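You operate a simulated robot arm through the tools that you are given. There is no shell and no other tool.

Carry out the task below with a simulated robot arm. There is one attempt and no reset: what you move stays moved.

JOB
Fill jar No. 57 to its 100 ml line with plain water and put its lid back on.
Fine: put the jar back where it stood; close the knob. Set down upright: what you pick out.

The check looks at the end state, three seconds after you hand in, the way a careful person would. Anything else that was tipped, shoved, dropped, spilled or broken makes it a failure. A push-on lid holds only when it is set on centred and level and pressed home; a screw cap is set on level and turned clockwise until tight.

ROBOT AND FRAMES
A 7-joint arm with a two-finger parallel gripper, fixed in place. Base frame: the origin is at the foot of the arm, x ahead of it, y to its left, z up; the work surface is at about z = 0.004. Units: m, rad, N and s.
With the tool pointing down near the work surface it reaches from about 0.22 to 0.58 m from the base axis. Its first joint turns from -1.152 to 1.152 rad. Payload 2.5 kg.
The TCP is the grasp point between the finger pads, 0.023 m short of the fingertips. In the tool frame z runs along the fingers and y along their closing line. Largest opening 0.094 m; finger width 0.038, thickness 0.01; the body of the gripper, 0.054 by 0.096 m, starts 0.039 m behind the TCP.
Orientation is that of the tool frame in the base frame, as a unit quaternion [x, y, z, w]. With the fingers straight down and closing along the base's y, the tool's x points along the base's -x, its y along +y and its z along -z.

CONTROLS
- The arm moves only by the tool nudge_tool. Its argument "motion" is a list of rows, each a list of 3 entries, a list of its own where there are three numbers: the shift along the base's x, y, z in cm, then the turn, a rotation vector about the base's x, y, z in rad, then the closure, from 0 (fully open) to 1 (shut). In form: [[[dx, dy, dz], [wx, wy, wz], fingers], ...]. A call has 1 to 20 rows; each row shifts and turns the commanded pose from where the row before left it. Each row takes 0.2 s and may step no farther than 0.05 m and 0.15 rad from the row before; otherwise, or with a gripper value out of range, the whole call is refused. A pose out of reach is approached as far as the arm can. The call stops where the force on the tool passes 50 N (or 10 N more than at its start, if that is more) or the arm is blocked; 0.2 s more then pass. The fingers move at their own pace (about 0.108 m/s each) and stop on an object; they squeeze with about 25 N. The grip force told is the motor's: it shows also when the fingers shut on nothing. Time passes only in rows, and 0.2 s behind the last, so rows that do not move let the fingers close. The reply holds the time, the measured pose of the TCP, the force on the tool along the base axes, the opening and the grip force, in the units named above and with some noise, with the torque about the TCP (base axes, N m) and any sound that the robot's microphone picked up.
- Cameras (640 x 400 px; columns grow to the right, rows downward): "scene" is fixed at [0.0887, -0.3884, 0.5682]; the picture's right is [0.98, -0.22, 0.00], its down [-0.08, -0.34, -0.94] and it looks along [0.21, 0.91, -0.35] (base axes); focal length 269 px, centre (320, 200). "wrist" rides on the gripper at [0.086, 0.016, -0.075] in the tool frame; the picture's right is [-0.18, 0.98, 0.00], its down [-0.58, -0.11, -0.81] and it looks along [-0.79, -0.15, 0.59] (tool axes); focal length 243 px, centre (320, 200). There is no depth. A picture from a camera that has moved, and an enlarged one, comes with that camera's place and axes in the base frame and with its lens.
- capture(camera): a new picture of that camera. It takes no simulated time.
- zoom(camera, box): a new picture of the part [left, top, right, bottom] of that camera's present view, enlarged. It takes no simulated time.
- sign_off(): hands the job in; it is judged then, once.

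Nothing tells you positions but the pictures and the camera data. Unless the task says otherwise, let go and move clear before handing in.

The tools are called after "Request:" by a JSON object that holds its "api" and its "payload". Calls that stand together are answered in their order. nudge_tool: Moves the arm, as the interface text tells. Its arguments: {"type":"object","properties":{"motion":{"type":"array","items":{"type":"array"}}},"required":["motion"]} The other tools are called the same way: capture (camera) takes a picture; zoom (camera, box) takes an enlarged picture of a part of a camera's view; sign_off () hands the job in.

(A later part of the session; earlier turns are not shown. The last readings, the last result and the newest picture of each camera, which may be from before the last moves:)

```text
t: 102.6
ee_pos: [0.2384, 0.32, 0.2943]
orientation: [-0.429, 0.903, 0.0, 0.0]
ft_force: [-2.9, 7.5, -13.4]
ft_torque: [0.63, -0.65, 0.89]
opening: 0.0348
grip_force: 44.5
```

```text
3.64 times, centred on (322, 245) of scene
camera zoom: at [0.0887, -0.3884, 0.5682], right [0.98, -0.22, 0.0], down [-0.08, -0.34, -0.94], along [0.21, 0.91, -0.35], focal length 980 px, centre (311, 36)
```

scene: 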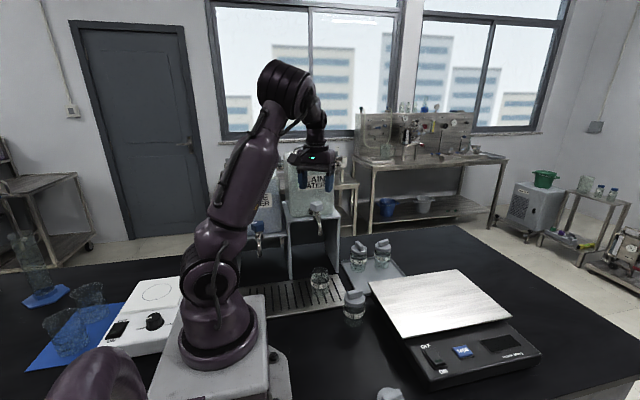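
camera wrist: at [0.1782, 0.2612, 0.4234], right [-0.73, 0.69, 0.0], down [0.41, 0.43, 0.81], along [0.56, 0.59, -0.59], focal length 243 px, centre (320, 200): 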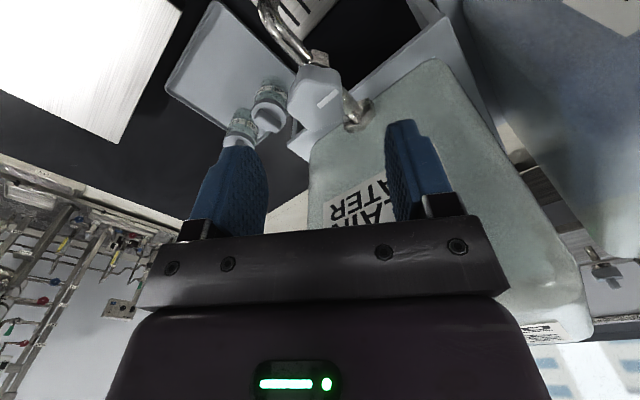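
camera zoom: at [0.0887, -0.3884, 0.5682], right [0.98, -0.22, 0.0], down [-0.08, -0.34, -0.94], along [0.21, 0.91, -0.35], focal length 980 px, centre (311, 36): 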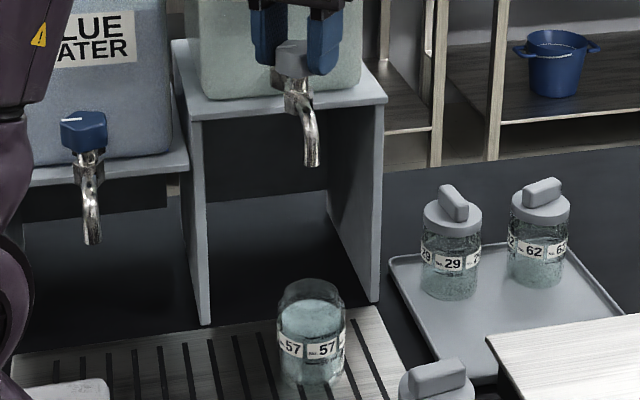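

The mark is back at its original direction and the torque climbed to 0.9 N m, so the knob is at its closed stop with no flow. I'll release it and rise straight up.

Request:
{"api": "nudge_tool", "payload": {"motion": [[[0, 0, 0], [0, 0, 0], 0.55], [[0, 0, 0], [0, 0, 0], 0.4], [[0, 0, 0], [0, 0, 0], 0.3], [[0, 0, 1], [0, 0, 0], 0.3], [[0, 0, 2], [0, 0, 0], 0.3], [[0, 0, 2.5], [0, 0, 0], 0.3], [[0, -1, 2.5], [0, 0, 0], 0.3], [[0, -2, 1], [0, 0, 0], 0.3]]}}

Request:
{"api": "zoom", "payload": {"camera": "scene", "box": [280, 190, 350, 300]}}

Request:
{"api": "capture", "payload": {"camera": "wrist"}}

```text
t: 104.4
ee_pos: [0.2385, 0.2903, 0.3838]
orientation: [-0.43, 0.903, 0.001, -0.001]
ft_force: [0.6, 0.2, 0.2]
ft_torque: [0.0, 0.0, 0.01]
opening: 0.0659
grip_force: 0.1
```

```text
3.64 times, centred on (315, 245) of scene
camera zoom: at [0.0887, -0.3884, 0.5682], right [0.98, -0.22, 0.0], down [-0.08, -0.34, -0.94], along [0.21, 0.91, -0.35], focal length 980 px, centre (338, 36)
```

zoom: 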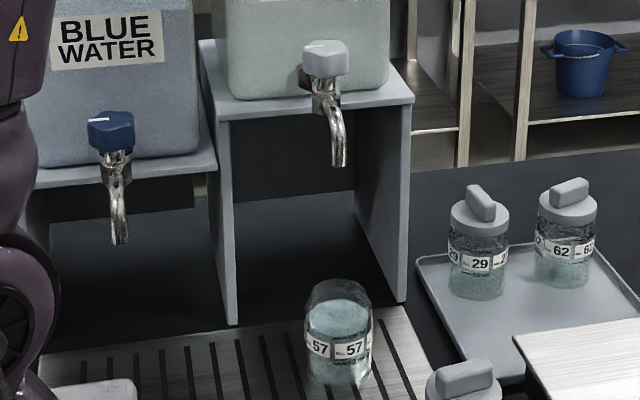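

```text
taken
camera wrist: at [0.1713, 0.2341, 0.4588], right [-0.65, 0.76, 0.0], down [0.45, 0.38, 0.81], along [0.62, 0.52, -0.59], focal length 243 px, centre (320, 200)
```

wrist: 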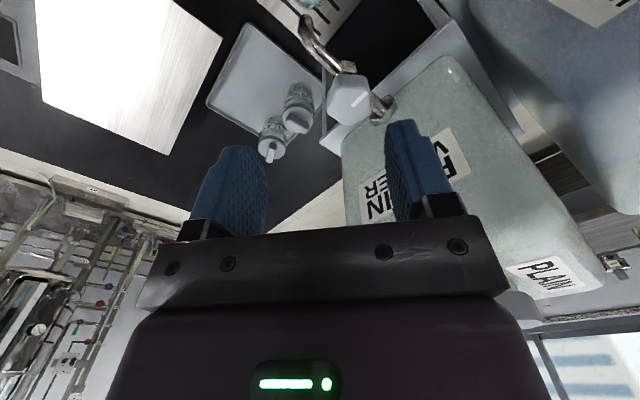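

The knob is closed, nothing is dripping, and the jar is filled. I'll back away from the tap and take up the same tilted pose for gripping the jar.

Request:
{"api": "nudge_tool", "payload": {"motion": [[[0, -2, 0.5], [0, 0, 0], 0.2], [[0, -2.5, 0.4], [0, 0, 0.137], 0.2], [[0, -3, 0], [0, 0, 0.137], 0.2], [[0, -3, 0], [0, 0, 0.137], 0.2], [[0, -3, 0], [0, 0, 0.137], 0.2], [[0, 0, -1], [0, 0, 0], 0.2]]}}

Request:
{"api": "nudge_tool", "payload": {"motion": [[[-0.1, 0.3, -3], [0.129, -0.0213, 0], 0.2], [[-0.1, 0.3, -3], [0.129, -0.0213, 0], 0.2], [[-0.1, 0.3, -3], [0.129, -0.0213, 0], 0.2], [[-0.1, 0.3, -3], [0.129, -0.0213, 0], 0.2], [[-0.1, 0.3, -3], [0, 0, 0], 0.2], [[-0.1, 0.3, -3], [0, 0, 0], 0.2]]}}

Request:
{"api": "capture", "payload": {"camera": "scene"}}

Request:
{"api": "capture", "payload": {"camera": "wrist"}}

```text
t: 105.8
ee_pos: [0.2379, 0.1531, 0.3824]
orientation: [-0.658, 0.753, 0.001, 0.0]
ft_force: [0.0, -0.5, -0.2]
ft_torque: [0.02, -0.01, 0.01]
opening: 0.0752
grip_force: 0.0
```

```text
t: 107.2
ee_pos: [0.2329, 0.1714, 0.204]
orientation: [-0.635, 0.728, 0.164, 0.199]
ft_force: [0.9, 0.1, 0.4]
ft_torque: [-0.01, 0.01, -0.02]
opening: 0.0751
grip_force: 0.1
```

```text
taken
```

scene: 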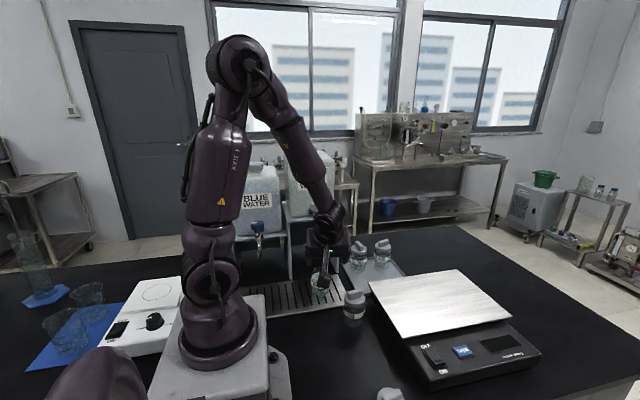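

```text
taken
camera wrist: at [0.2006, 0.0641, 0.2254], right [-0.95, 0.3, 0.08], down [0.11, 0.09, 0.99], along [0.29, 0.95, -0.12], focal length 243 px, centre (320, 200)
```

wrist: 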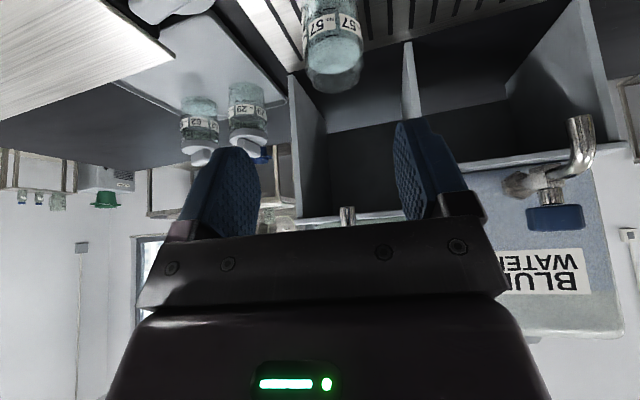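

The pose is good. I'll move to the pre-grasp point in front of the jar, then check alignment.

Request:
{"api": "nudge_tool", "payload": {"motion": [[[-0.07, 2, -2.6], [0, 0, 0], 0.2], [[-0.07, 2, -2.6], [0, 0, 0], 0.2], [[0.07, 0.5, -0.86], [0, 0, 0], 0.2], [[0.16, 0.98, -1.73], [0, 0, 0], 0.2]]}}

Request:
{"api": "capture", "payload": {"camera": "wrist"}}

```text
t: 108.2
ee_pos: [0.2324, 0.2271, 0.1241]
orientation: [-0.636, 0.727, 0.165, 0.199]
ft_force: [0.1, 0.0, -0.8]
ft_torque: [0.0, 0.02, 0.02]
opening: 0.0754
grip_force: 0.0
```

```text
taken
camera wrist: at [0.2016, 0.1195, 0.1458], right [-0.95, 0.29, 0.08], down [0.11, 0.09, 0.99], along [0.28, 0.95, -0.11], focal length 243 px, centre (320, 200)
```

wrist: 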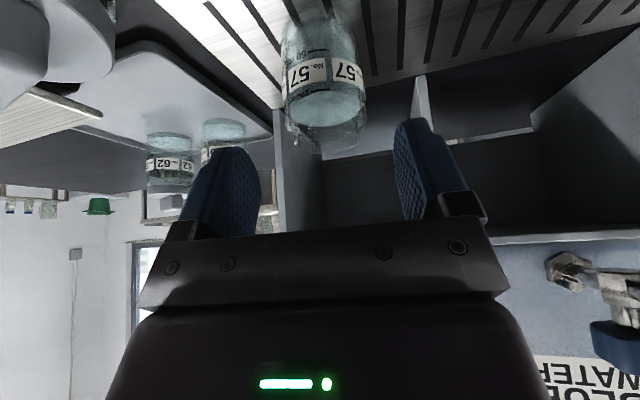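

Request:
{"api": "zoom", "payload": {"camera": "wrist", "box": [270, 0, 380, 160]}}

```text
2.50 times, centred on (325, 80) of wrist
camera zoom: at [0.2016, 0.1195, 0.1458], right [-0.95, 0.29, 0.08], down [0.11, 0.09, 0.99], along [0.28, 0.95, -0.11], focal length 606 px, centre (308, 500)
```

zoom: 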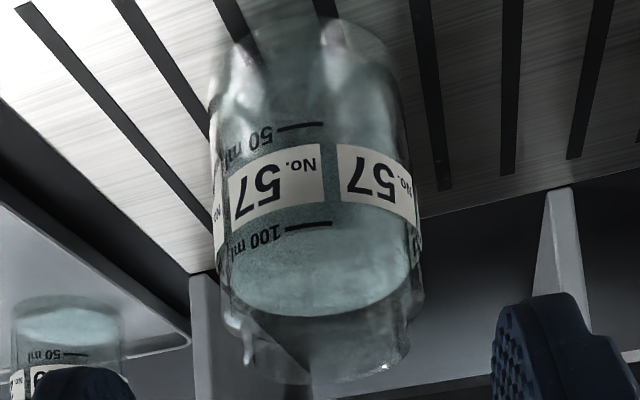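

The level reads within about 1 mm of the 100 ml line (roughly 98–100 ml). I'll continue in to the grasp position and take a near-horizontal look.

Request:
{"api": "nudge_tool", "payload": {"motion": [[[0.15, 0.98, -1.65], [0, 0, 0], 0.2], [[0.15, 0.98, -1.65], [0, 0, 0], 0.2], [[0.15, 0.98, -1.65], [0, 0, 0], 0.2], [[0.15, 0.98, -1.55], [0, 0, 0], 0.2], [[0, 0, 0], [0, 0, 0], 0.2]]}}

Request:
{"api": "capture", "payload": {"camera": "wrist"}}

Request:
{"api": "zoom", "payload": {"camera": "wrist", "box": [240, 60, 400, 240]}}

```text
t: 109.4
ee_pos: [0.2429, 0.2676, 0.0598]
orientation: [-0.636, 0.727, 0.165, 0.2]
ft_force: [-0.4, -0.7, -0.2]
ft_torque: [-0.01, -0.04, 0.01]
opening: 0.0753
grip_force: 0.1
```

```text
taken
camera wrist: at [0.2102, 0.1593, 0.0813], right [-0.95, 0.29, 0.08], down [0.11, 0.09, 0.99], along [0.29, 0.95, -0.11], focal length 243 px, centre (320, 200)
```

wrist: 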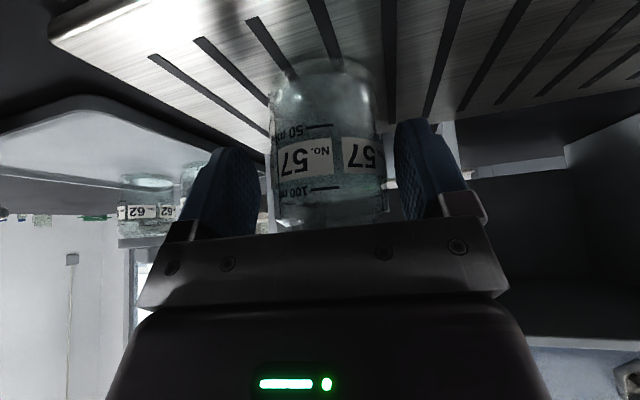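

```text
2.22 times, centred on (320, 150) of wrist
camera zoom: at [0.2102, 0.1593, 0.0813], right [-0.95, 0.29, 0.08], down [0.11, 0.09, 0.99], along [0.29, 0.95, -0.11], focal length 539 px, centre (320, 311)
```

zoom: 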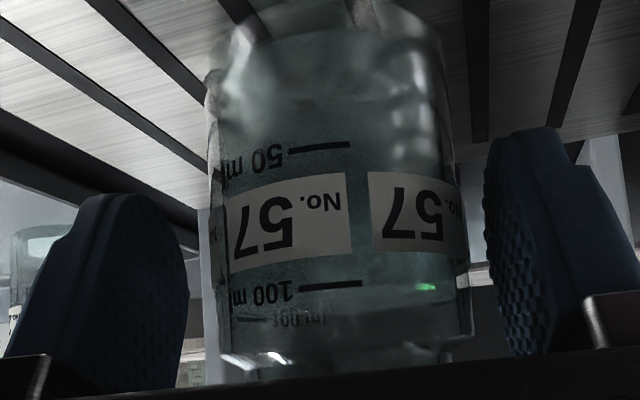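

The surface sits right at the 100 ml line in this near-horizontal view. I'll close the grip on the jar gently.

Request:
{"api": "nudge_tool", "payload": {"motion": [[[0, 0, 0], [0, 0, 0], 0.28], [[0, 0, 0], [0, 0, 0], 0.34], [[0, 0, 0], [0, 0, 0], 0.4], [[0, 0, 0], [0, 0, 0], 0.46], [[0, 0, 0], [0, 0, 0], 0.6], [[0, 0, 0], [0, 0, 0], 0.6]]}}

Request:
{"api": "nudge_tool", "payload": {"motion": [[[0, 0, 0.15], [0, 0, 0], 0.6], [[0, 0, 0.15], [0, 0, 0], 0.6], [[0, 0, 0.2], [0, 0, 0], 0.6], [[0, 0, 0.3], [0, 0, 0], 0.6], [[0, 0, 0.4], [0, 0, 0], 0.6], [[0, 0, 0.4], [0, 0, 0], 0.6]]}}

Request:
{"api": "capture", "payload": {"camera": "wrist"}}

Request:
{"api": "zoom", "payload": {"camera": "scene", "box": [270, 190, 400, 330]}}

```text
t: 110.8
ee_pos: [0.242, 0.2656, 0.0601]
orientation: [-0.635, 0.727, 0.166, 0.2]
ft_force: [-0.3, -0.1, 0.1]
ft_torque: [-0.01, 0.1, -0.02]
opening: 0.0557
grip_force: 25.3
```

```text
t: 112.2
ee_pos: [0.2413, 0.2681, 0.0758]
orientation: [-0.635, 0.728, 0.165, 0.2]
ft_force: [0.3, -0.6, -2.4]
ft_torque: [0.04, -0.01, 0.0]
opening: 0.0556
grip_force: 24.9
```

```text
taken
camera wrist: at [0.2092, 0.16, 0.0977], right [-0.95, 0.29, 0.08], down [0.11, 0.09, 0.99], along [0.28, 0.95, -0.11], focal length 243 px, centre (320, 200)
```

wrist: 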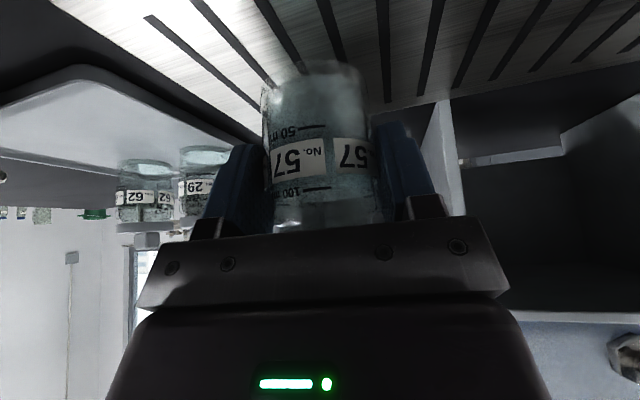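

```text
2.86 times, centred on (335, 260) of scene
camera zoom: at [0.0887, -0.3884, 0.5682], right [0.98, -0.22, 0.0], down [-0.08, -0.34, -0.94], along [0.21, 0.91, -0.35], focal length 770 px, centre (277, 29)
```

zoom: 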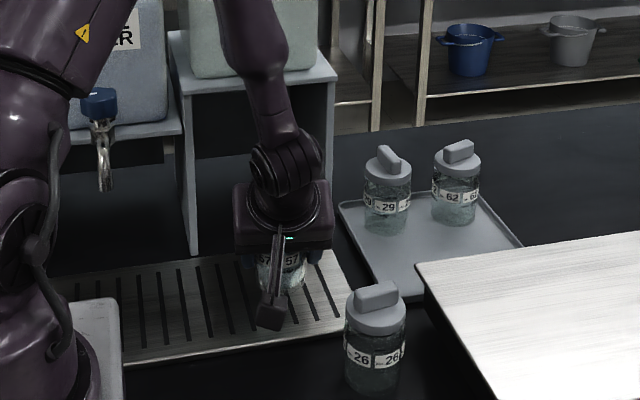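

The jar is held and level at about 2.4 N (jar plus roughly 100 ml). I'll bring it out from under the spout smoothly at low speed.

Request:
{"api": "nudge_tool", "payload": {"motion": [[[0, 0, 0.8], [0, 0, 0], 0.6], [[0, 0, 0.8], [0, 0, 0], 0.6], [[0, 0, 0.8], [0, 0, 0], 0.6], [[0, -0.4, 0.4], [0, 0, 0], 0.6], [[0, -0.8, 0], [0, 0, 0], 0.6], [[0, -1, 0], [0, 0, 0], 0.6], [[0, -1, 0], [0, 0, 0], 0.6], [[0, -1, 0], [0, 0, 0], 0.6], [[0, -1, 0], [0, 0, 0], 0.6], [[0, -0.8, 0], [0, 0, 0], 0.6]]}}

Request:
{"api": "nudge_tool", "payload": {"motion": [[[0, -0.8, 0.5], [0, 0, 0], 0.6], [[0, -1, 1], [0, 0, 0], 0.6], [[0, -1, 1], [0, 0, 0], 0.6], [[0, -1, 1], [0, 0, 0], 0.6], [[0, -1, 1], [0, 0, 0], 0.6], [[0, -1, 1], [0, 0, 0], 0.6], [[0, -0.8, 0.5], [0, 0, 0], 0.6]]}}

Request:
{"api": "capture", "payload": {"camera": "wrist"}}

Request:
{"api": "capture", "payload": {"camera": "scene"}}

```text
t: 114.4
ee_pos: [0.241, 0.2066, 0.1046]
orientation: [-0.635, 0.728, 0.165, 0.2]
ft_force: [-0.2, -0.1, -2.7]
ft_torque: [-0.01, -0.02, -0.03]
opening: 0.0558
grip_force: 25.2
```

```text
t: 116.0
ee_pos: [0.24, 0.1413, 0.1638]
orientation: [-0.636, 0.728, 0.164, 0.198]
ft_force: [0.0, -0.2, -3.1]
ft_torque: [0.01, -0.03, -0.04]
opening: 0.0554
grip_force: 25.3
```

```text
taken
camera wrist: at [0.2076, 0.0341, 0.1855], right [-0.95, 0.29, 0.08], down [0.11, 0.09, 0.99], along [0.28, 0.95, -0.12], focal length 243 px, centre (320, 200)
```

wrist: 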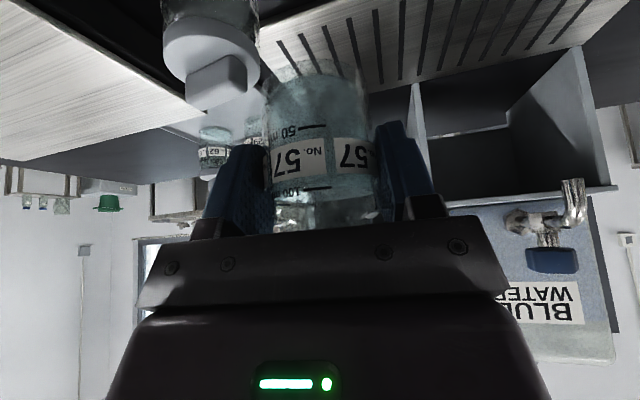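

```text
taken
```

scene: 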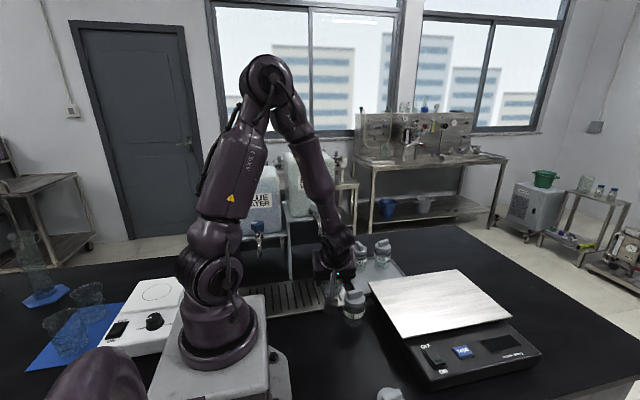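

The jar is level and clear. I'll move across, still above jar 26's height, back to over its original spot.

Request:
{"api": "nudge_tool", "payload": {"motion": [[[0.3, -0.45, 0], [0, 0, 0], 0.6], [[0.65, -0.9, 0], [0, 0, 0], 0.6], [[0.7, -1, 0], [0, 0, 0], 0.6], [[0.7, -1, 0], [0, 0, 0], 0.6], [[0.7, -1, 0], [0, 0, 0], 0.6], [[0.7, -1, 0], [0, 0, 0], 0.6], [[0.7, -1, 0], [0, 0, 0], 0.6], [[0.7, -1, 0], [0, 0, 0], 0.6], [[0.65, -0.9, 0], [0, 0, 0], 0.6], [[0.5, -0.7, 0], [0, 0, 0], 0.6]]}}

Request:
{"api": "capture", "payload": {"camera": "wrist"}}

Request:
{"api": "capture", "payload": {"camera": "scene"}}

```text
t: 118.2
ee_pos: [0.3027, 0.051, 0.1638]
orientation: [-0.636, 0.727, 0.165, 0.199]
ft_force: [0.3, 0.3, -3.9]
ft_torque: [-0.05, 0.06, -0.01]
opening: 0.0554
grip_force: 24.7
```

```text
taken
camera wrist: at [0.2711, -0.056, 0.1858], right [-0.95, 0.29, 0.08], down [0.11, 0.09, 0.99], along [0.28, 0.95, -0.11], focal length 243 px, centre (320, 200)
```

wrist: 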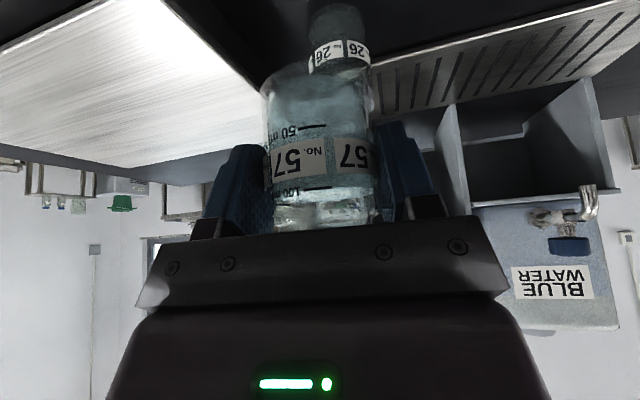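

```text
taken
```

scene: 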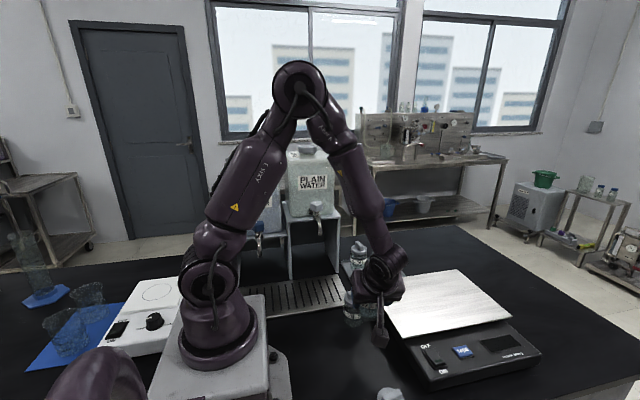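

I'm over the original spot, so I'll lower slowly.

Request:
{"api": "nudge_tool", "payload": {"motion": [[[0, 0, -0.5], [0, 0, 0], 0.6], [[0, 0, -1], [0, 0, 0], 0.6], [[0, 0, -1], [0, 0, 0], 0.6], [[0, 0, -1], [0, 0, 0], 0.6], [[0, 0, -1], [0, 0, 0], 0.6], [[0, 0, -1], [0, 0, 0], 0.6], [[0, 0, -1], [0, 0, 0], 0.6]]}}

Request:
{"api": "nudge_tool", "payload": {"motion": [[[0, 0, -1], [0, 0, 0], 0.6], [[0, 0, -1], [0, 0, 0], 0.6], [[0, 0, -1], [0, 0, 0], 0.6], [[0, 0, -0.5], [0, 0, 0], 0.6], [[0, 0, -0.3], [0, 0, 0], 0.6]]}}

Request:
{"api": "capture", "payload": {"camera": "wrist"}}

```text
t: 119.8
ee_pos: [0.304, 0.0526, 0.0994]
orientation: [-0.635, 0.728, 0.165, 0.199]
ft_force: [0.3, 0.7, -2.6]
ft_torque: [0.01, -0.02, 0.02]
opening: 0.0554
grip_force: 25.0
```

```text
t: 121.0
ee_pos: [0.3036, 0.0517, 0.0609]
orientation: [-0.636, 0.727, 0.165, 0.199]
ft_force: [-0.5, 0.0, -2.8]
ft_torque: [-0.03, -0.01, -0.02]
opening: 0.0556
grip_force: 24.9
```

```text
taken
camera wrist: at [0.2717, -0.0554, 0.0822], right [-0.95, 0.29, 0.08], down [0.11, 0.09, 0.99], along [0.29, 0.95, -0.11], focal length 243 px, centre (320, 200)
```

wrist: 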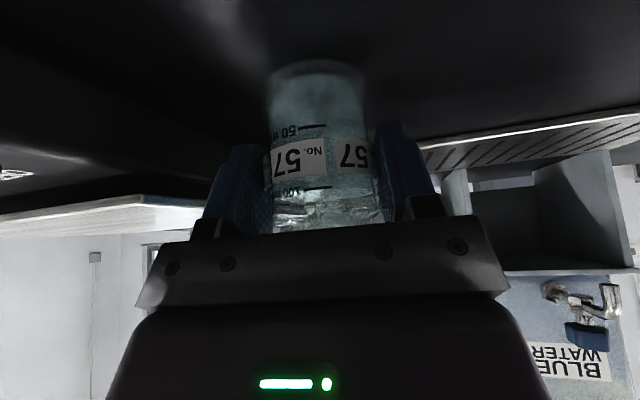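

I'm close to the table now, so I'll creep down until the weight transfers.

Request:
{"api": "nudge_tool", "payload": {"motion": [[[0, 0, -0.3], [0, 0, 0], 0.6], [[0, 0, -0.3], [0, 0, 0], 0.6], [[0, 0, -0.2], [0, 0, 0], 0.6]]}}

Request:
{"api": "nudge_tool", "payload": {"motion": [[[0, 0, -0.1], [0, 0, 0], 0.6], [[0, 0, 0], [0, 0, 0], 0.6]]}}

```text
t: 121.8
ee_pos: [0.3024, 0.0528, 0.0518]
orientation: [-0.636, 0.727, 0.164, 0.199]
ft_force: [0.2, -0.1, -2.6]
ft_torque: [-0.03, 0.0, -0.01]
opening: 0.0553
grip_force: 24.8
```

```text
t: 122.4
ee_pos: [0.303, 0.0517, 0.0518]
orientation: [-0.635, 0.728, 0.165, 0.2]
ft_force: [-0.8, -0.2, -2.4]
ft_torque: [-0.05, 0.03, -0.06]
opening: 0.0555
grip_force: 25.0
```

Request:
{"api": "nudge_tool", "payload": {"motion": [[[0, 0, -0.1], [0, 0, 0], 0.6], [[0, 0, 0], [0, 0, 0], 0.6]]}}

Request:
{"api": "nudge_tool", "payload": {"motion": [[[0, 0, -0.07], [0, 0, 0], 0.6], [[0, 0, 0], [0, 0, 0], 0.6]]}}

```text
t: 123.0
ee_pos: [0.3033, 0.0508, 0.0517]
orientation: [-0.635, 0.728, 0.164, 0.2]
ft_force: [-0.8, 0.0, -2.3]
ft_torque: [-0.03, 0.01, 0.01]
opening: 0.0554
grip_force: 24.8
```

```text
t: 123.6
ee_pos: [0.304, 0.0519, 0.0501]
orientation: [-0.635, 0.728, 0.165, 0.2]
ft_force: [-0.8, -2.0, 3.7]
ft_torque: [-0.04, 0.19, 0.03]
opening: 0.0557
grip_force: 25.0
```

The weight has transferred (+3.7 N upward). I'll release gently.

Request:
{"api": "nudge_tool", "payload": {"motion": [[[0, 0, 0], [0, 0, 0], 0.41], [[0, 0, 0], [0, 0, 0], 0.38], [[0, 0, 0], [0, 0, 0], 0.34], [[0, 0, 0], [0, 0, 0], 0.28], [[0, 0, 0], [0, 0, 0], 0.2], [[0, 0, 0], [0, 0, 0], 0.2]]}}

Request:
{"api": "zoom", "payload": {"camera": "wrist", "box": [200, 40, 440, 240]}}

```text
t: 125.0
ee_pos: [0.3042, 0.0523, 0.0512]
orientation: [-0.635, 0.728, 0.165, 0.199]
ft_force: [0.0, -1.1, -0.3]
ft_torque: [0.01, -0.01, 0.0]
opening: 0.0754
grip_force: 0.0
```

```text
2.00 times, centred on (320, 140) of wrist
camera zoom: at [0.2714, -0.0558, 0.0719], right [-0.95, 0.29, 0.08], down [0.11, 0.09, 0.99], along [0.28, 0.95, -0.11], focal length 485 px, centre (320, 320)
```

zoom: 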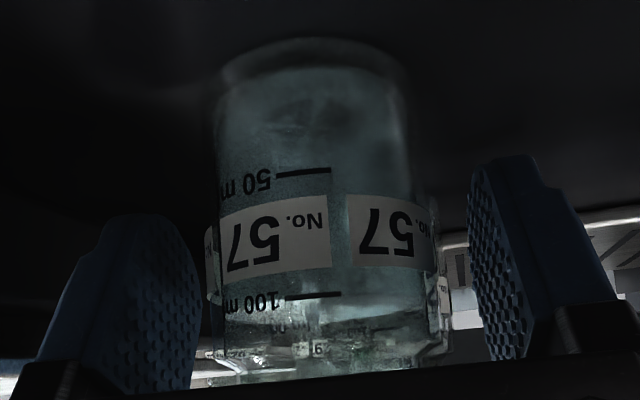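

The jar stands back at its place with the level at the line. I'll retreat along the tool axis and rise.

Request:
{"api": "nudge_tool", "payload": {"motion": [[[-0.08, -0.49, 0.87], [0, 0, 0], 0.2], [[-0.16, -0.98, 1.73], [0, 0, 0], 0.2], [[-0.16, -0.98, 1.73], [0, 0, 0], 0.2], [[-0.16, -0.98, 1.73], [0, 0, 0], 0.2], [[-0.16, -0.98, 1.73], [0, 0, 0], 0.2], [[0, -0.3, 2], [0, 0, 0], 0.2], [[0, 0, 3], [0, 0, 0], 0.2], [[0, 0, 3], [0, 0, 0], 0.2], [[0, 0, 3], [0, 0, 0], 0.2]]}}

Request:
{"api": "capture", "payload": {"camera": "scene"}}

Request:
{"api": "capture", "payload": {"camera": "wrist"}}

```text
t: 127.0
ee_pos: [0.2945, 0.0042, 0.2373]
orientation: [-0.635, 0.728, 0.165, 0.199]
ft_force: [-0.6, 1.1, 0.0]
ft_torque: [0.01, 0.0, -0.01]
opening: 0.0753
grip_force: 0.0
```

```text
taken
```

scene: 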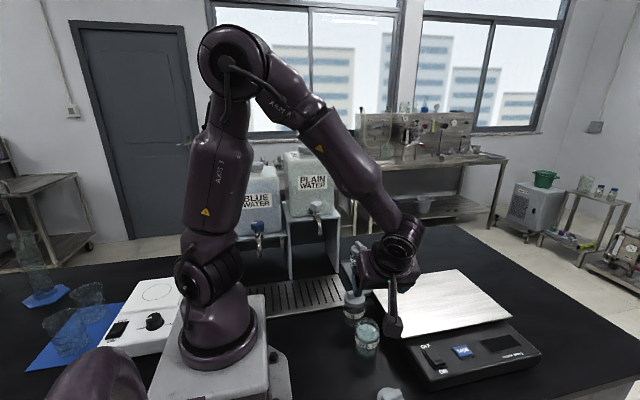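

```text
taken
camera wrist: at [0.263, -0.1032, 0.2583], right [-0.95, 0.29, 0.08], down [0.11, 0.09, 0.99], along [0.28, 0.95, -0.11], focal length 243 px, centre (320, 200)
```

wrist: 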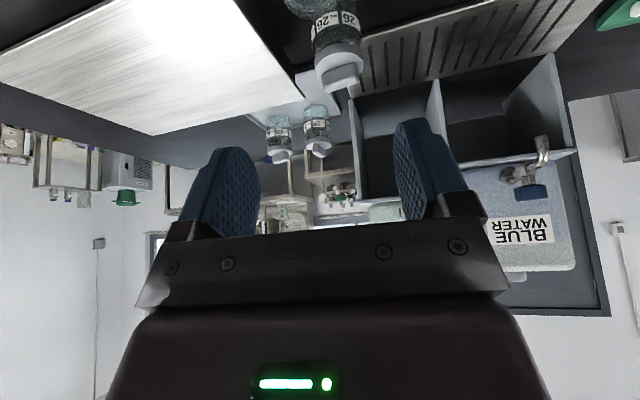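

Request:
{"api": "zoom", "payload": {"camera": "scene", "box": [350, 310, 390, 365]}}

Request:
{"api": "zoom", "payload": {"camera": "scene", "box": [360, 340, 420, 400]}}

```text
7.27 times, centred on (370, 338) of scene
camera zoom: at [0.0887, -0.3884, 0.5682], right [0.98, -0.22, 0.0], down [-0.08, -0.34, -0.94], along [0.21, 0.91, -0.35], focal length 1959 px, centre (-44, -800)
```

zoom: 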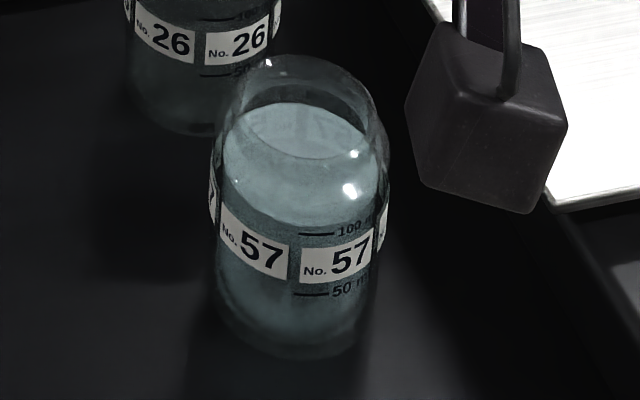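

```text
6.67 times, centred on (390, 370) of scene
camera zoom: at [0.0887, -0.3884, 0.5682], right [0.98, -0.22, 0.0], down [-0.08, -0.34, -0.94], along [0.21, 0.91, -0.35], focal length 1796 px, centre (-147, -933)
```

zoom: 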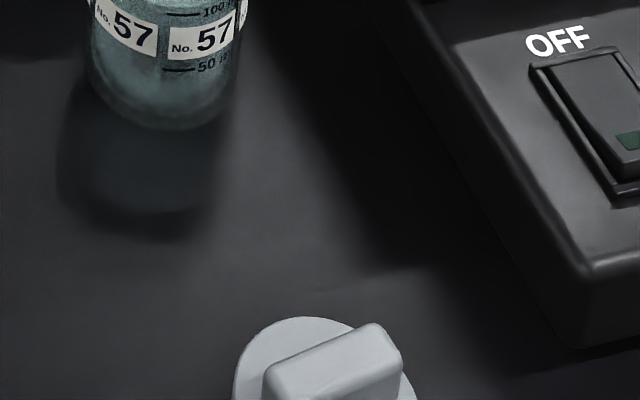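

The level reads at the 100 ml line, and the jar is within about 5 mm of where it stood. Next I'll untilt and yaw back, and hover over the lid.

Request:
{"api": "nudge_tool", "payload": {"motion": [[[0.2, 0, 1.5], [-0.131, 0.018, 0], 0.45], [[0.2, 0, 1.5], [-0.131, 0.018, 0], 0.45], [[0.2, 0, 1.5], [-0.131, 0.018, 0], 0.45], [[0.15, 0, 0], [-0.131, 0.018, 0], 0.45], [[0, -0.75, 0], [0, 0, -0.127], 0.45], [[0, -0.75, 0], [0, 0, -0.127], 0.45], [[0, -0.75, 0], [0, 0, -0.127], 0.45], [[0, -0.75, 0], [0, 0, -0.127], 0.45], [[0, -0.75, -1], [0, 0, -0.127], 0.45], [[0, -0.75, -1], [0, 0, -0.127], 0.45], [[0, -0.75, -1], [0, 0, -0.127], 0.45], [[0, -0.75, -1], [0, 0, -0.127], 0.45], [[0, -0.75, -1], [0, 0, -0.127], 0.45], [[0, -0.75, -1], [0, 0, -0.126], 0.45]]}}

Request:
{"api": "capture", "payload": {"camera": "wrist"}}

Request:
{"api": "capture", "payload": {"camera": "scene"}}

```text
t: 130.0
ee_pos: [0.3034, -0.0721, 0.2221]
orientation: [-0.084, 0.996, -0.008, -0.001]
ft_force: [-0.6, -0.4, -0.5]
ft_torque: [0.01, -0.01, 0.01]
opening: 0.0514
grip_force: 0.0
```

```text
taken
camera wrist: at [0.2164, -0.0675, 0.2975], right [0.02, 1.0, -0.01], down [0.59, 0.0, 0.8], along [0.8, -0.02, -0.59], focal length 243 px, centre (320, 200)
```

wrist: 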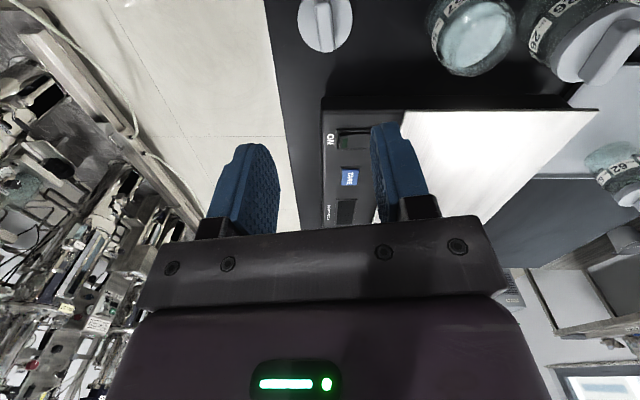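

```text
taken
```

scene: 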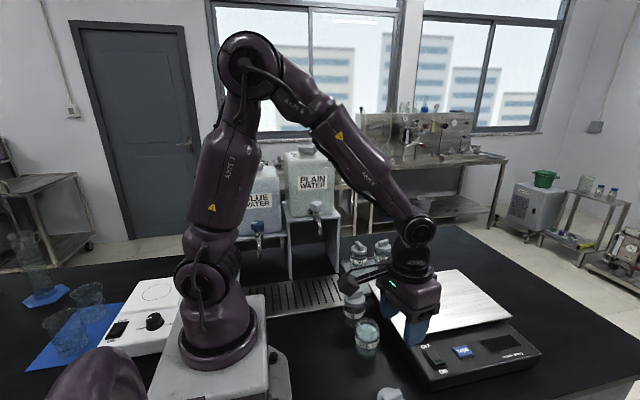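

I'll trim the small residual tilt (0.016 rad) and yaw so the tool is level again, then measure the lid and the jar rim from here.

Request:
{"api": "nudge_tool", "payload": {"motion": [[[-0.1, 0.15, 0], [0.0162, -0.0007, -0.03], 0.45], [[0, 0, 0], [0, 0, 0], 0.45]]}}

Request:
{"api": "zoom", "payload": {"camera": "wrist", "box": [280, 0, 370, 80]}}

Request:
{"api": "zoom", "payload": {"camera": "wrist", "box": [420, 0, 530, 90]}}

```text
t: 130.6
ee_pos: [0.3033, -0.0699, 0.2224]
orientation: [-0.07, 0.998, 0.002, -0.002]
ft_force: [-0.3, -0.4, 0.7]
ft_torque: [-0.01, 0.04, 0.03]
opening: 0.0518
grip_force: 0.1
```

```text
5.00 times, centred on (325, 40) of wrist
camera zoom: at [0.2151, -0.0644, 0.2976], right [0.05, 1.0, 0.0], down [0.59, -0.03, 0.8], along [0.8, -0.04, -0.59], focal length 1213 px, centre (295, 1000)
```

zoom: 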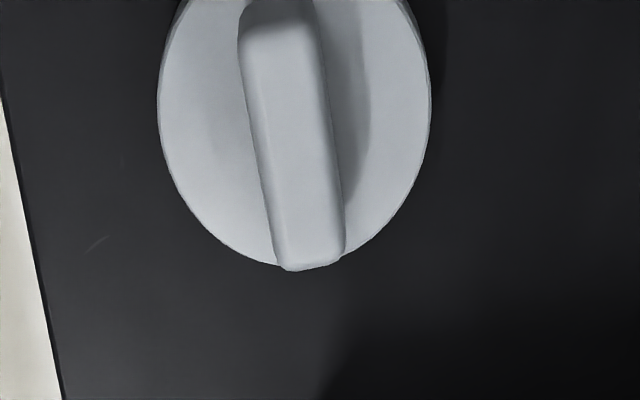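

```text
4.44 times, centred on (475, 45) of wrist
camera zoom: at [0.2151, -0.0644, 0.2976], right [0.05, 1.0, 0.0], down [0.59, -0.03, 0.8], along [0.8, -0.04, -0.59], focal length 1078 px, centre (-369, 889)
```

zoom: 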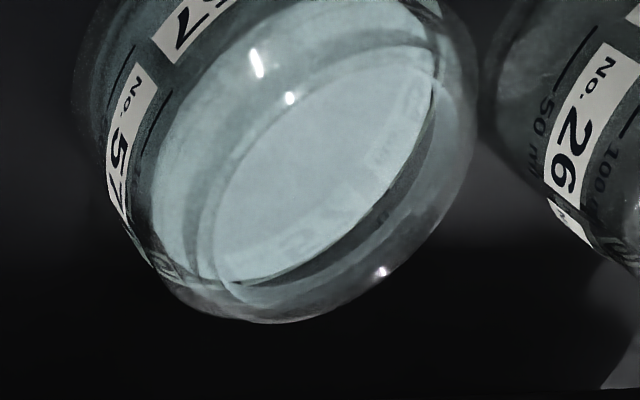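

The lid is at about (0.3025, -0.069), with its bar aligned to the fingers. I'll descend to just above it and check.

Request:
{"api": "nudge_tool", "payload": {"motion": [[[0, 0, -3], [0, 0, 0], 0.45], [[0, 0, -3], [0, 0, 0], 0.45], [[0, 0, -3], [0, 0, 0], 0.45], [[0, 0, -3], [0, 0, 0], 0.45], [[0, 0, -2.5], [0, 0, 0], 0.45], [[0, 0, 0], [0, 0, 0], 0.45]]}}

Request:
{"api": "zoom", "payload": {"camera": "wrist", "box": [210, 20, 430, 240]}}

```text
t: 132.0
ee_pos: [0.3039, -0.0717, 0.0783]
orientation: [-0.07, 0.998, 0.0, -0.001]
ft_force: [1.0, -0.4, 0.3]
ft_torque: [0.02, 0.01, 0.02]
opening: 0.0518
grip_force: 0.1
```

```text
1.82 times, centred on (320, 130) of wrist
camera zoom: at [0.2158, -0.0662, 0.1532], right [0.05, 1.0, 0.0], down [0.59, -0.03, 0.8], along [0.8, -0.04, -0.59], focal length 441 px, centre (320, 327)
```

zoom: 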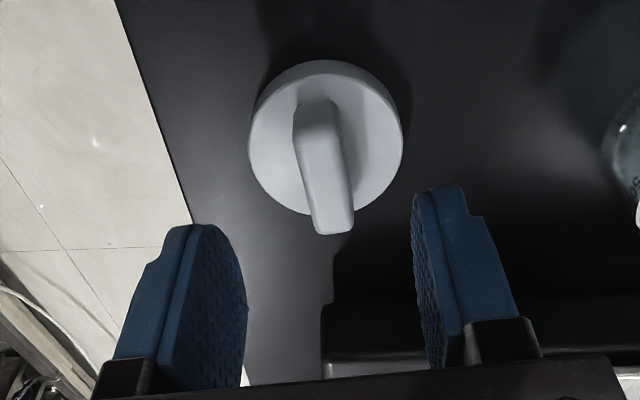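

The lid centre sits about 4 mm behind and 2 mm to the left of the TCP. I'll correct that, lower, and grip the bar.

Request:
{"api": "nudge_tool", "payload": {"motion": [[[-0.35, 0.22, -1], [0, 0, 0], 0.45], [[0, 0, -1], [0, 0, 0], 0.45], [[0, 0, -0.8], [0, 0, 0], 0.45], [[0, 0, -0.6], [0, 0, 0], 0.45], [[0, 0, 0], [0, 0, 0], 0.45]]}}

Request:
{"api": "zoom", "payload": {"camera": "wrist", "box": [210, 20, 430, 240]}}

```text
t: 133.2
ee_pos: [0.2997, -0.0671, 0.0438]
orientation: [-0.071, 0.998, 0.001, -0.002]
ft_force: [0.1, 0.6, -0.4]
ft_torque: [0.02, 0.01, 0.04]
opening: 0.0519
grip_force: 0.1
```

```text
1.82 times, centred on (320, 130) of wrist
camera zoom: at [0.2121, -0.062, 0.119], right [0.05, 1.0, 0.0], down [0.59, -0.03, 0.8], along [0.8, -0.04, -0.59], focal length 441 px, centre (320, 327)
```

zoom: 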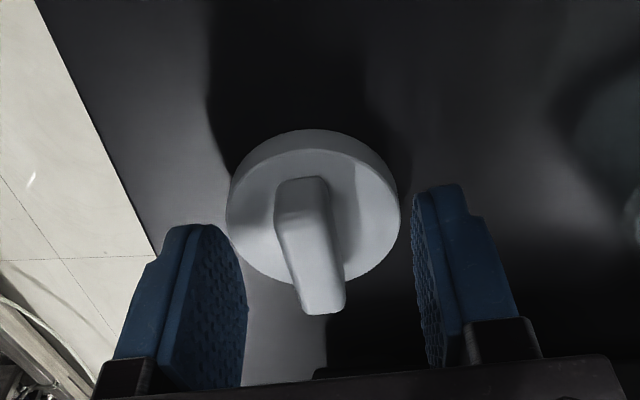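

In this view the lid is about 2 mm off sideways compared with my first grip. I'll shift back 2 mm, then close on the bar.

Request:
{"api": "nudge_tool", "payload": {"motion": [[[0, -0.2, -0.1], [0, 0, 0], 0.45], [[0, 0, 0], [0, 0, 0], 0.6], [[0, 0, 0], [0, 0, 0], 0.75], [[0, 0, 0], [0, 0, 0], 1], [[0, 0, 0], [0, 0, 0], 1], [[0, 0, 0], [0, 0, 0], 1]]}}

Request:
{"api": "zoom", "payload": {"camera": "wrist", "box": [210, 20, 430, 240]}}

```text
t: 134.6
ee_pos: [0.2995, -0.069, 0.0423]
orientation: [-0.069, 0.998, 0.001, -0.002]
ft_force: [0.5, -0.4, -0.2]
ft_torque: [-0.03, 0.0, 0.0]
opening: 0.0137
grip_force: 25.3
```

```text
1.82 times, centred on (320, 130) of wrist
camera zoom: at [0.2119, -0.0638, 0.1179], right [0.05, 1.0, 0.0], down [0.59, -0.03, 0.8], along [0.8, -0.04, -0.59], focal length 441 px, centre (320, 327)
```

zoom: 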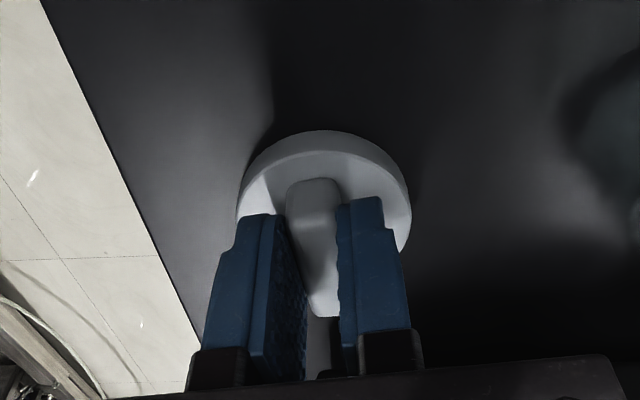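

The bar is gripped just like the first time (13.7 mm, same offset). I'll lift the lid and carry it to above the jar, then compare with the view I had when I took it off.

Request:
{"api": "nudge_tool", "payload": {"motion": [[[0, 0, 0.5], [0, 0, 0], 1], [[0, 0, 1.5], [0, 0, 0], 1], [[0, 0, 2.5], [0, 0, 0], 1], [[0, 0, 2.5], [0, 0, 0], 1], [[0, 0, 3], [0, 0, 0], 1], [[0, 0, 3], [0, 0, 0], 1], [[0, 0, 2.8], [0, 0, 0], 1], [[0, 2, 0], [0, 0, 0], 1], [[0, 2.5, 0], [0, 0, 0], 1], [[0, 2.5, 0], [0, 0, 0], 1], [[0.1, 2.5, 0], [0, 0, 0], 1], [[0.1, 2, 0], [0, 0, 0], 1], [[0, 1.2, 0], [0, 0, 0], 1], [[0, 0, 0], [0, 0, 0], 1]]}}

Request:
{"api": "capture", "payload": {"camera": "wrist"}}

Request:
{"api": "zoom", "payload": {"camera": "wrist", "box": [260, 0, 380, 110]}}

Request:
{"api": "zoom", "payload": {"camera": "scene", "box": [320, 230, 430, 370]}}

```text
t: 137.6
ee_pos: [0.3013, 0.0586, 0.1989]
orientation: [-0.069, 0.998, 0.001, -0.001]
ft_force: [-1.0, -1.1, 1.3]
ft_torque: [0.0, -0.02, 0.0]
opening: 0.0134
grip_force: 25.2
```

```text
taken
camera wrist: at [0.2134, 0.063, 0.2748], right [0.05, 1.0, 0.0], down [0.59, -0.03, 0.8], along [0.8, -0.04, -0.59], focal length 243 px, centre (320, 200)
```

wrist: 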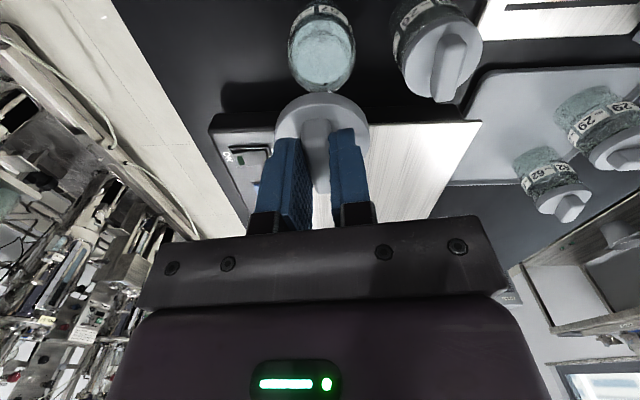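

```text
3.64 times, centred on (320, 55) of wrist
camera zoom: at [0.2134, 0.063, 0.2748], right [0.05, 1.0, 0.0], down [0.59, -0.03, 0.8], along [0.8, -0.04, -0.59], focal length 882 px, centre (320, 727)
```

zoom: 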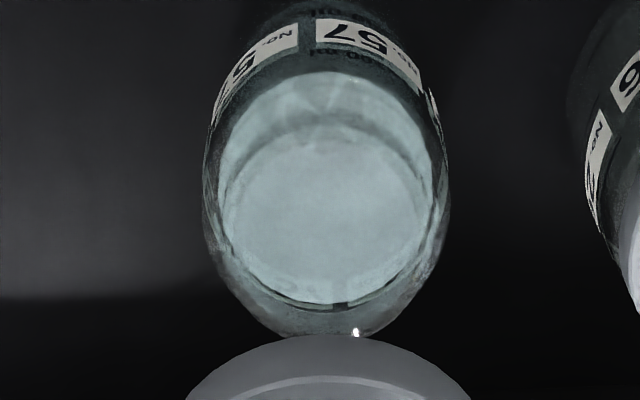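

```text
2.86 times, centred on (375, 300) of scene
camera zoom: at [0.0887, -0.3884, 0.5682], right [0.98, -0.22, 0.0], down [-0.08, -0.34, -0.94], along [0.21, 0.91, -0.35], focal length 770 px, centre (163, -86)
```

zoom: 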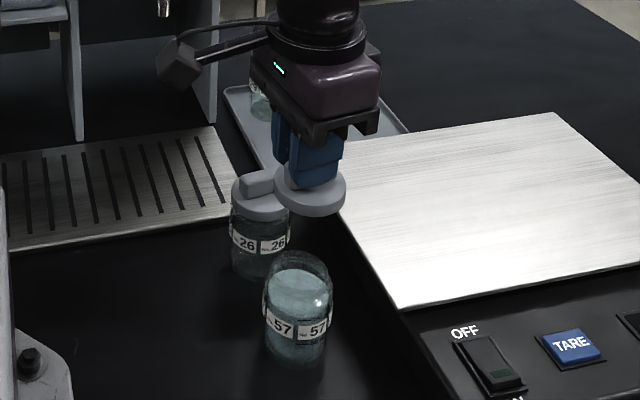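

Compared with the view at removal, the jar is about 1 mm further in +y relative to the lid. I'll trim that and lower to just above the rim.

Request:
{"api": "nudge_tool", "payload": {"motion": [[[0, 0.12, 0], [0, 0, 0], 1], [[0, 0, -1.5], [0, 0, 0], 1], [[0, 0, -2], [0, 0, 0], 1], [[0, 0, -2], [0, 0, 0], 1], [[0, 0, -1], [0, 0, 0], 1], [[0, 0, -0.6], [0, 0, 0], 1], [[0, 0, 0], [0, 0, 0], 1]]}}

Request:
{"api": "zoom", "payload": {"camera": "wrist", "box": [210, 0, 430, 220]}}

Request:
{"api": "zoom", "payload": {"camera": "scene", "box": [345, 300, 395, 365]}}

```text
t: 139.2
ee_pos: [0.3009, 0.0604, 0.1304]
orientation: [-0.069, 0.998, 0.001, -0.001]
ft_force: [-0.2, -0.5, 0.0]
ft_torque: [0.02, 0.01, 0.0]
opening: 0.0135
grip_force: 24.8
```

```text
1.82 times, centred on (320, 110) of wrist
camera zoom: at [0.2134, 0.0656, 0.2053], right [0.05, 1.0, 0.0], down [0.59, -0.03, 0.8], along [0.8, -0.04, -0.59], focal length 441 px, centre (320, 364)
```

zoom: 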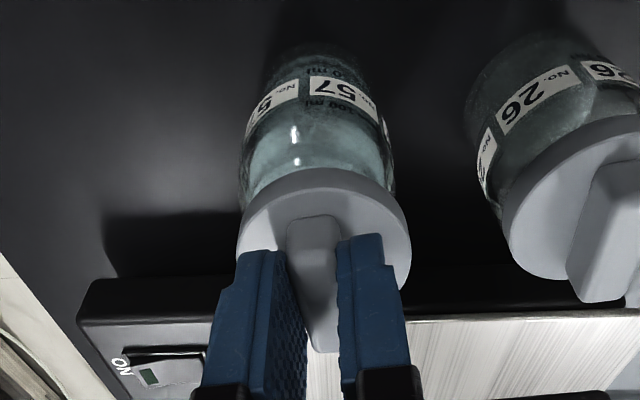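

```text
6.15 times, centred on (370, 332) of scene
camera zoom: at [0.0887, -0.3884, 0.5682], right [0.98, -0.22, 0.0], down [-0.08, -0.34, -0.94], along [0.21, 0.91, -0.35], focal length 1658 px, centre (12, -615)
```

zoom: 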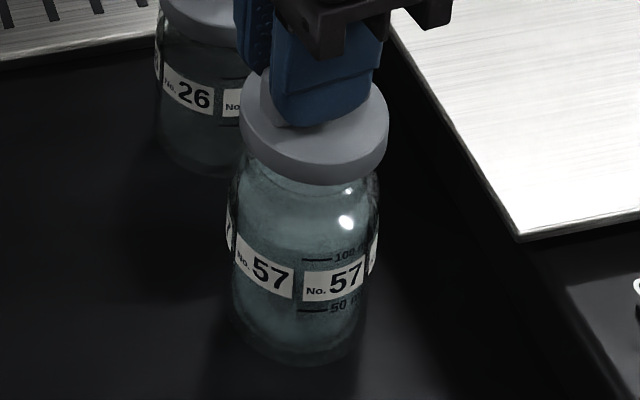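

The lid looks concentric with the jar to within about a millimetre in both views. I'll lower gently, watching the force.

Request:
{"api": "nudge_tool", "payload": {"motion": [[[0, 0, -0.4], [0, 0, 0], 1], [[0, 0, -0.3], [0, 0, 0], 1], [[0, 0, -0.2], [0, 0, 0], 1], [[0, 0, 0], [0, 0, 0], 1]]}}

Request:
{"api": "nudge_tool", "payload": {"motion": [[[0, 0, -0.2], [0, 0, 0], 1], [[0, 0, 0], [0, 0, 0], 1]]}}

Request:
{"api": "zoom", "payload": {"camera": "scene", "box": [345, 300, 395, 365]}}

```text
t: 140.2
ee_pos: [0.3009, 0.0605, 0.1214]
orientation: [-0.069, 0.998, 0.002, -0.002]
ft_force: [0.7, -0.5, -0.9]
ft_torque: [0.02, 0.01, -0.02]
opening: 0.0136
grip_force: 24.7
```

```text
t: 140.8
ee_pos: [0.3016, 0.0605, 0.1206]
orientation: [-0.07, 0.998, 0.002, 0.0]
ft_force: [-4.1, 1.9, 21.0]
ft_torque: [-0.07, 0.51, -0.06]
opening: 0.0137
grip_force: 25.3
```

```text
6.15 times, centred on (370, 332) of scene
camera zoom: at [0.0887, -0.3884, 0.5682], right [0.98, -0.22, 0.0], down [-0.08, -0.34, -0.94], along [0.21, 0.91, -0.35], focal length 1658 px, centre (12, -615)
```

zoom: 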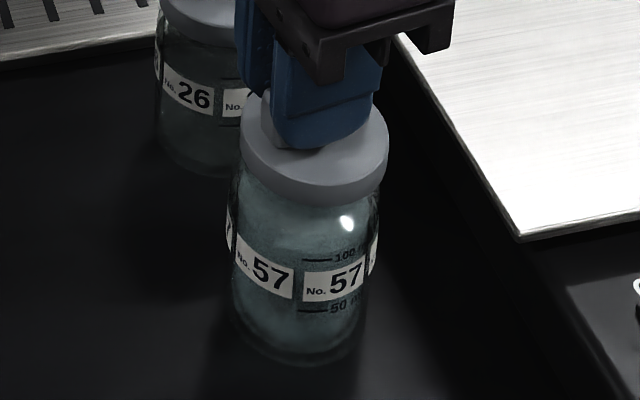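

Contact came about 8 mm above the seated height, with a moment that says the lid is touching on its -x side only, so it's not centred yet. I'll back off and measure more carefully.

Request:
{"api": "nudge_tool", "payload": {"motion": [[[0, 0, 0.4], [0, 0, 0], 1], [[0, 0, 0], [0, 0, 0], 1]]}}

Request:
{"api": "zoom", "payload": {"camera": "scene", "box": [352, 308, 384, 340]}}

Request:
{"api": "zoom", "payload": {"camera": "wrist", "box": [255, 30, 385, 150]}}

Request:
{"api": "zoom", "payload": {"camera": "scene", "box": [348, 310, 388, 365]}}

```text
t: 141.4
ee_pos: [0.3012, 0.0591, 0.124]
orientation: [-0.07, 0.998, 0.001, -0.001]
ft_force: [0.0, -0.7, -0.1]
ft_torque: [-0.03, 0.0, -0.02]
opening: 0.0137
grip_force: 25.0
```

```text
12.50 times, centred on (368, 324) of scene
camera zoom: at [0.0887, -0.3884, 0.5682], right [0.98, -0.22, 0.0], down [-0.08, -0.34, -0.94], along [0.21, 0.91, -0.35], focal length 3367 px, centre (-280, -1350)
```

zoom: 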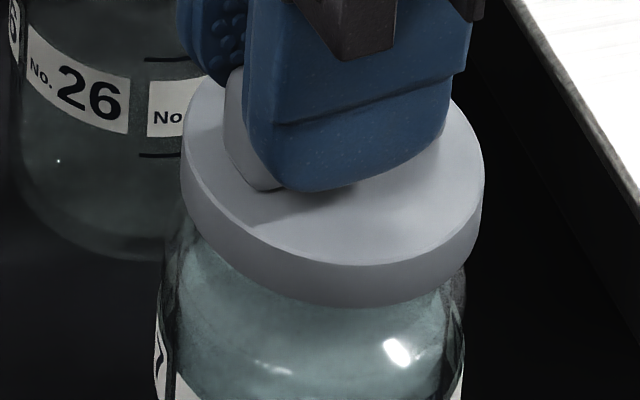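

```text
3.33 times, centred on (320, 90) of wrist
camera zoom: at [0.2138, 0.0652, 0.1981], right [0.05, 1.0, 0.0], down [0.59, -0.03, 0.8], along [0.8, -0.04, -0.59], focal length 809 px, centre (320, 567)
```

zoom: 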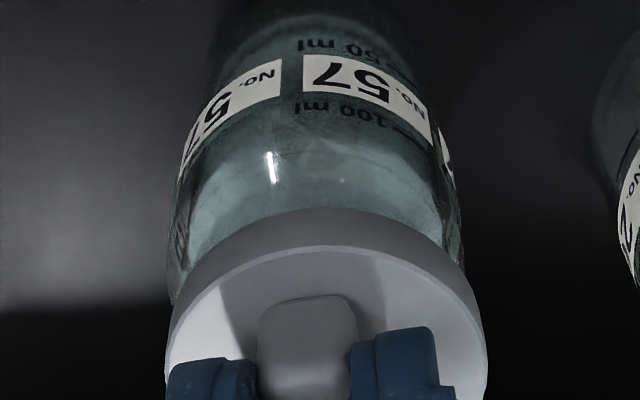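

```text
7.27 times, centred on (368, 338) of scene
camera zoom: at [0.0887, -0.3884, 0.5682], right [0.98, -0.22, 0.0], down [-0.08, -0.34, -0.94], along [0.21, 0.91, -0.35], focal length 1959 px, centre (-29, -800)
```

zoom: 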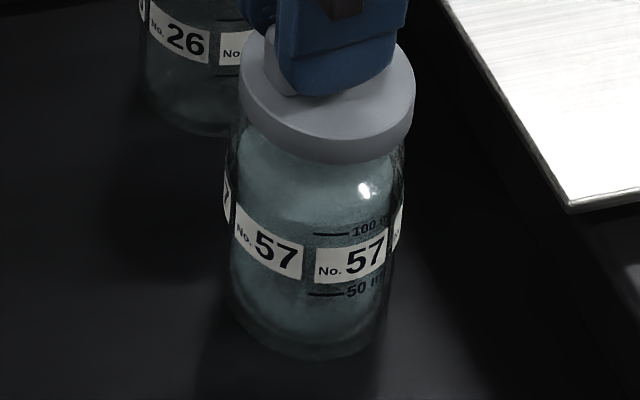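

The geometry says the lid is a skirt type sitting about 1 mm too far to +x (and slightly +y) relative to the neck. I'll shift -1.0/-0.4 mm and probe again.

Request:
{"api": "nudge_tool", "payload": {"motion": [[[-0.1, -0.04, 0], [0, 0, 0], 1], [[0, 0, -0.2], [0, 0, 0], 1], [[0, 0, -0.1], [0, 0, 0], 1], [[0, 0, 0], [0, 0, 0], 1]]}}

Request:
{"api": "nudge_tool", "payload": {"motion": [[[0, 0, -0.1], [0, 0, 0], 1], [[0, 0, 0], [0, 0, 0], 1]]}}

```text
t: 142.4
ee_pos: [0.3002, 0.0604, 0.1194]
orientation: [-0.07, 0.998, 0.0, -0.003]
ft_force: [-0.3, -0.3, 0.5]
ft_torque: [-0.01, -0.01, 0.02]
opening: 0.0138
grip_force: 24.7
```

```text
t: 143.0
ee_pos: [0.3005, 0.0583, 0.1181]
orientation: [-0.069, 0.998, 0.001, -0.001]
ft_force: [0.7, 0.1, -0.4]
ft_torque: [0.0, 0.02, -0.01]
opening: 0.0135
grip_force: 24.9
```

No contact now, past the earlier height, so the lid is sliding over the rim. I'll continue down in small steps.

Request:
{"api": "nudge_tool", "payload": {"motion": [[[0, 0, -0.15], [0, 0, 0], 1], [[0, 0, 0], [0, 0, 0], 1]]}}

Request:
{"api": "nudge_tool", "payload": {"motion": [[[0, 0, -0.15], [0, 0, 0], 1], [[0, 0, 0], [0, 0, 0], 1]]}}

Request:
{"api": "nudge_tool", "payload": {"motion": [[[0, 0, -0.1], [0, 0, 0], 1], [[0, 0, 0], [0, 0, 0], 1]]}}

```text
t: 143.6
ee_pos: [0.3003, 0.0584, 0.1179]
orientation: [-0.07, 0.998, 0.001, -0.002]
ft_force: [-1.2, -0.9, -0.3]
ft_torque: [-0.02, 0.05, 0.02]
opening: 0.0135
grip_force: 24.9
```

```text
t: 144.2
ee_pos: [0.3, 0.0586, 0.1161]
orientation: [-0.069, 0.998, 0.001, -0.002]
ft_force: [-1.1, -0.8, -0.4]
ft_torque: [-0.06, 0.01, -0.02]
opening: 0.0137
grip_force: 25.0
```

```text
t: 144.8
ee_pos: [0.3011, 0.0599, 0.1163]
orientation: [-0.07, 0.998, 0.001, -0.002]
ft_force: [-1.0, -0.9, -0.4]
ft_torque: [-0.01, 0.08, 0.0]
opening: 0.0136
grip_force: 25.4
```

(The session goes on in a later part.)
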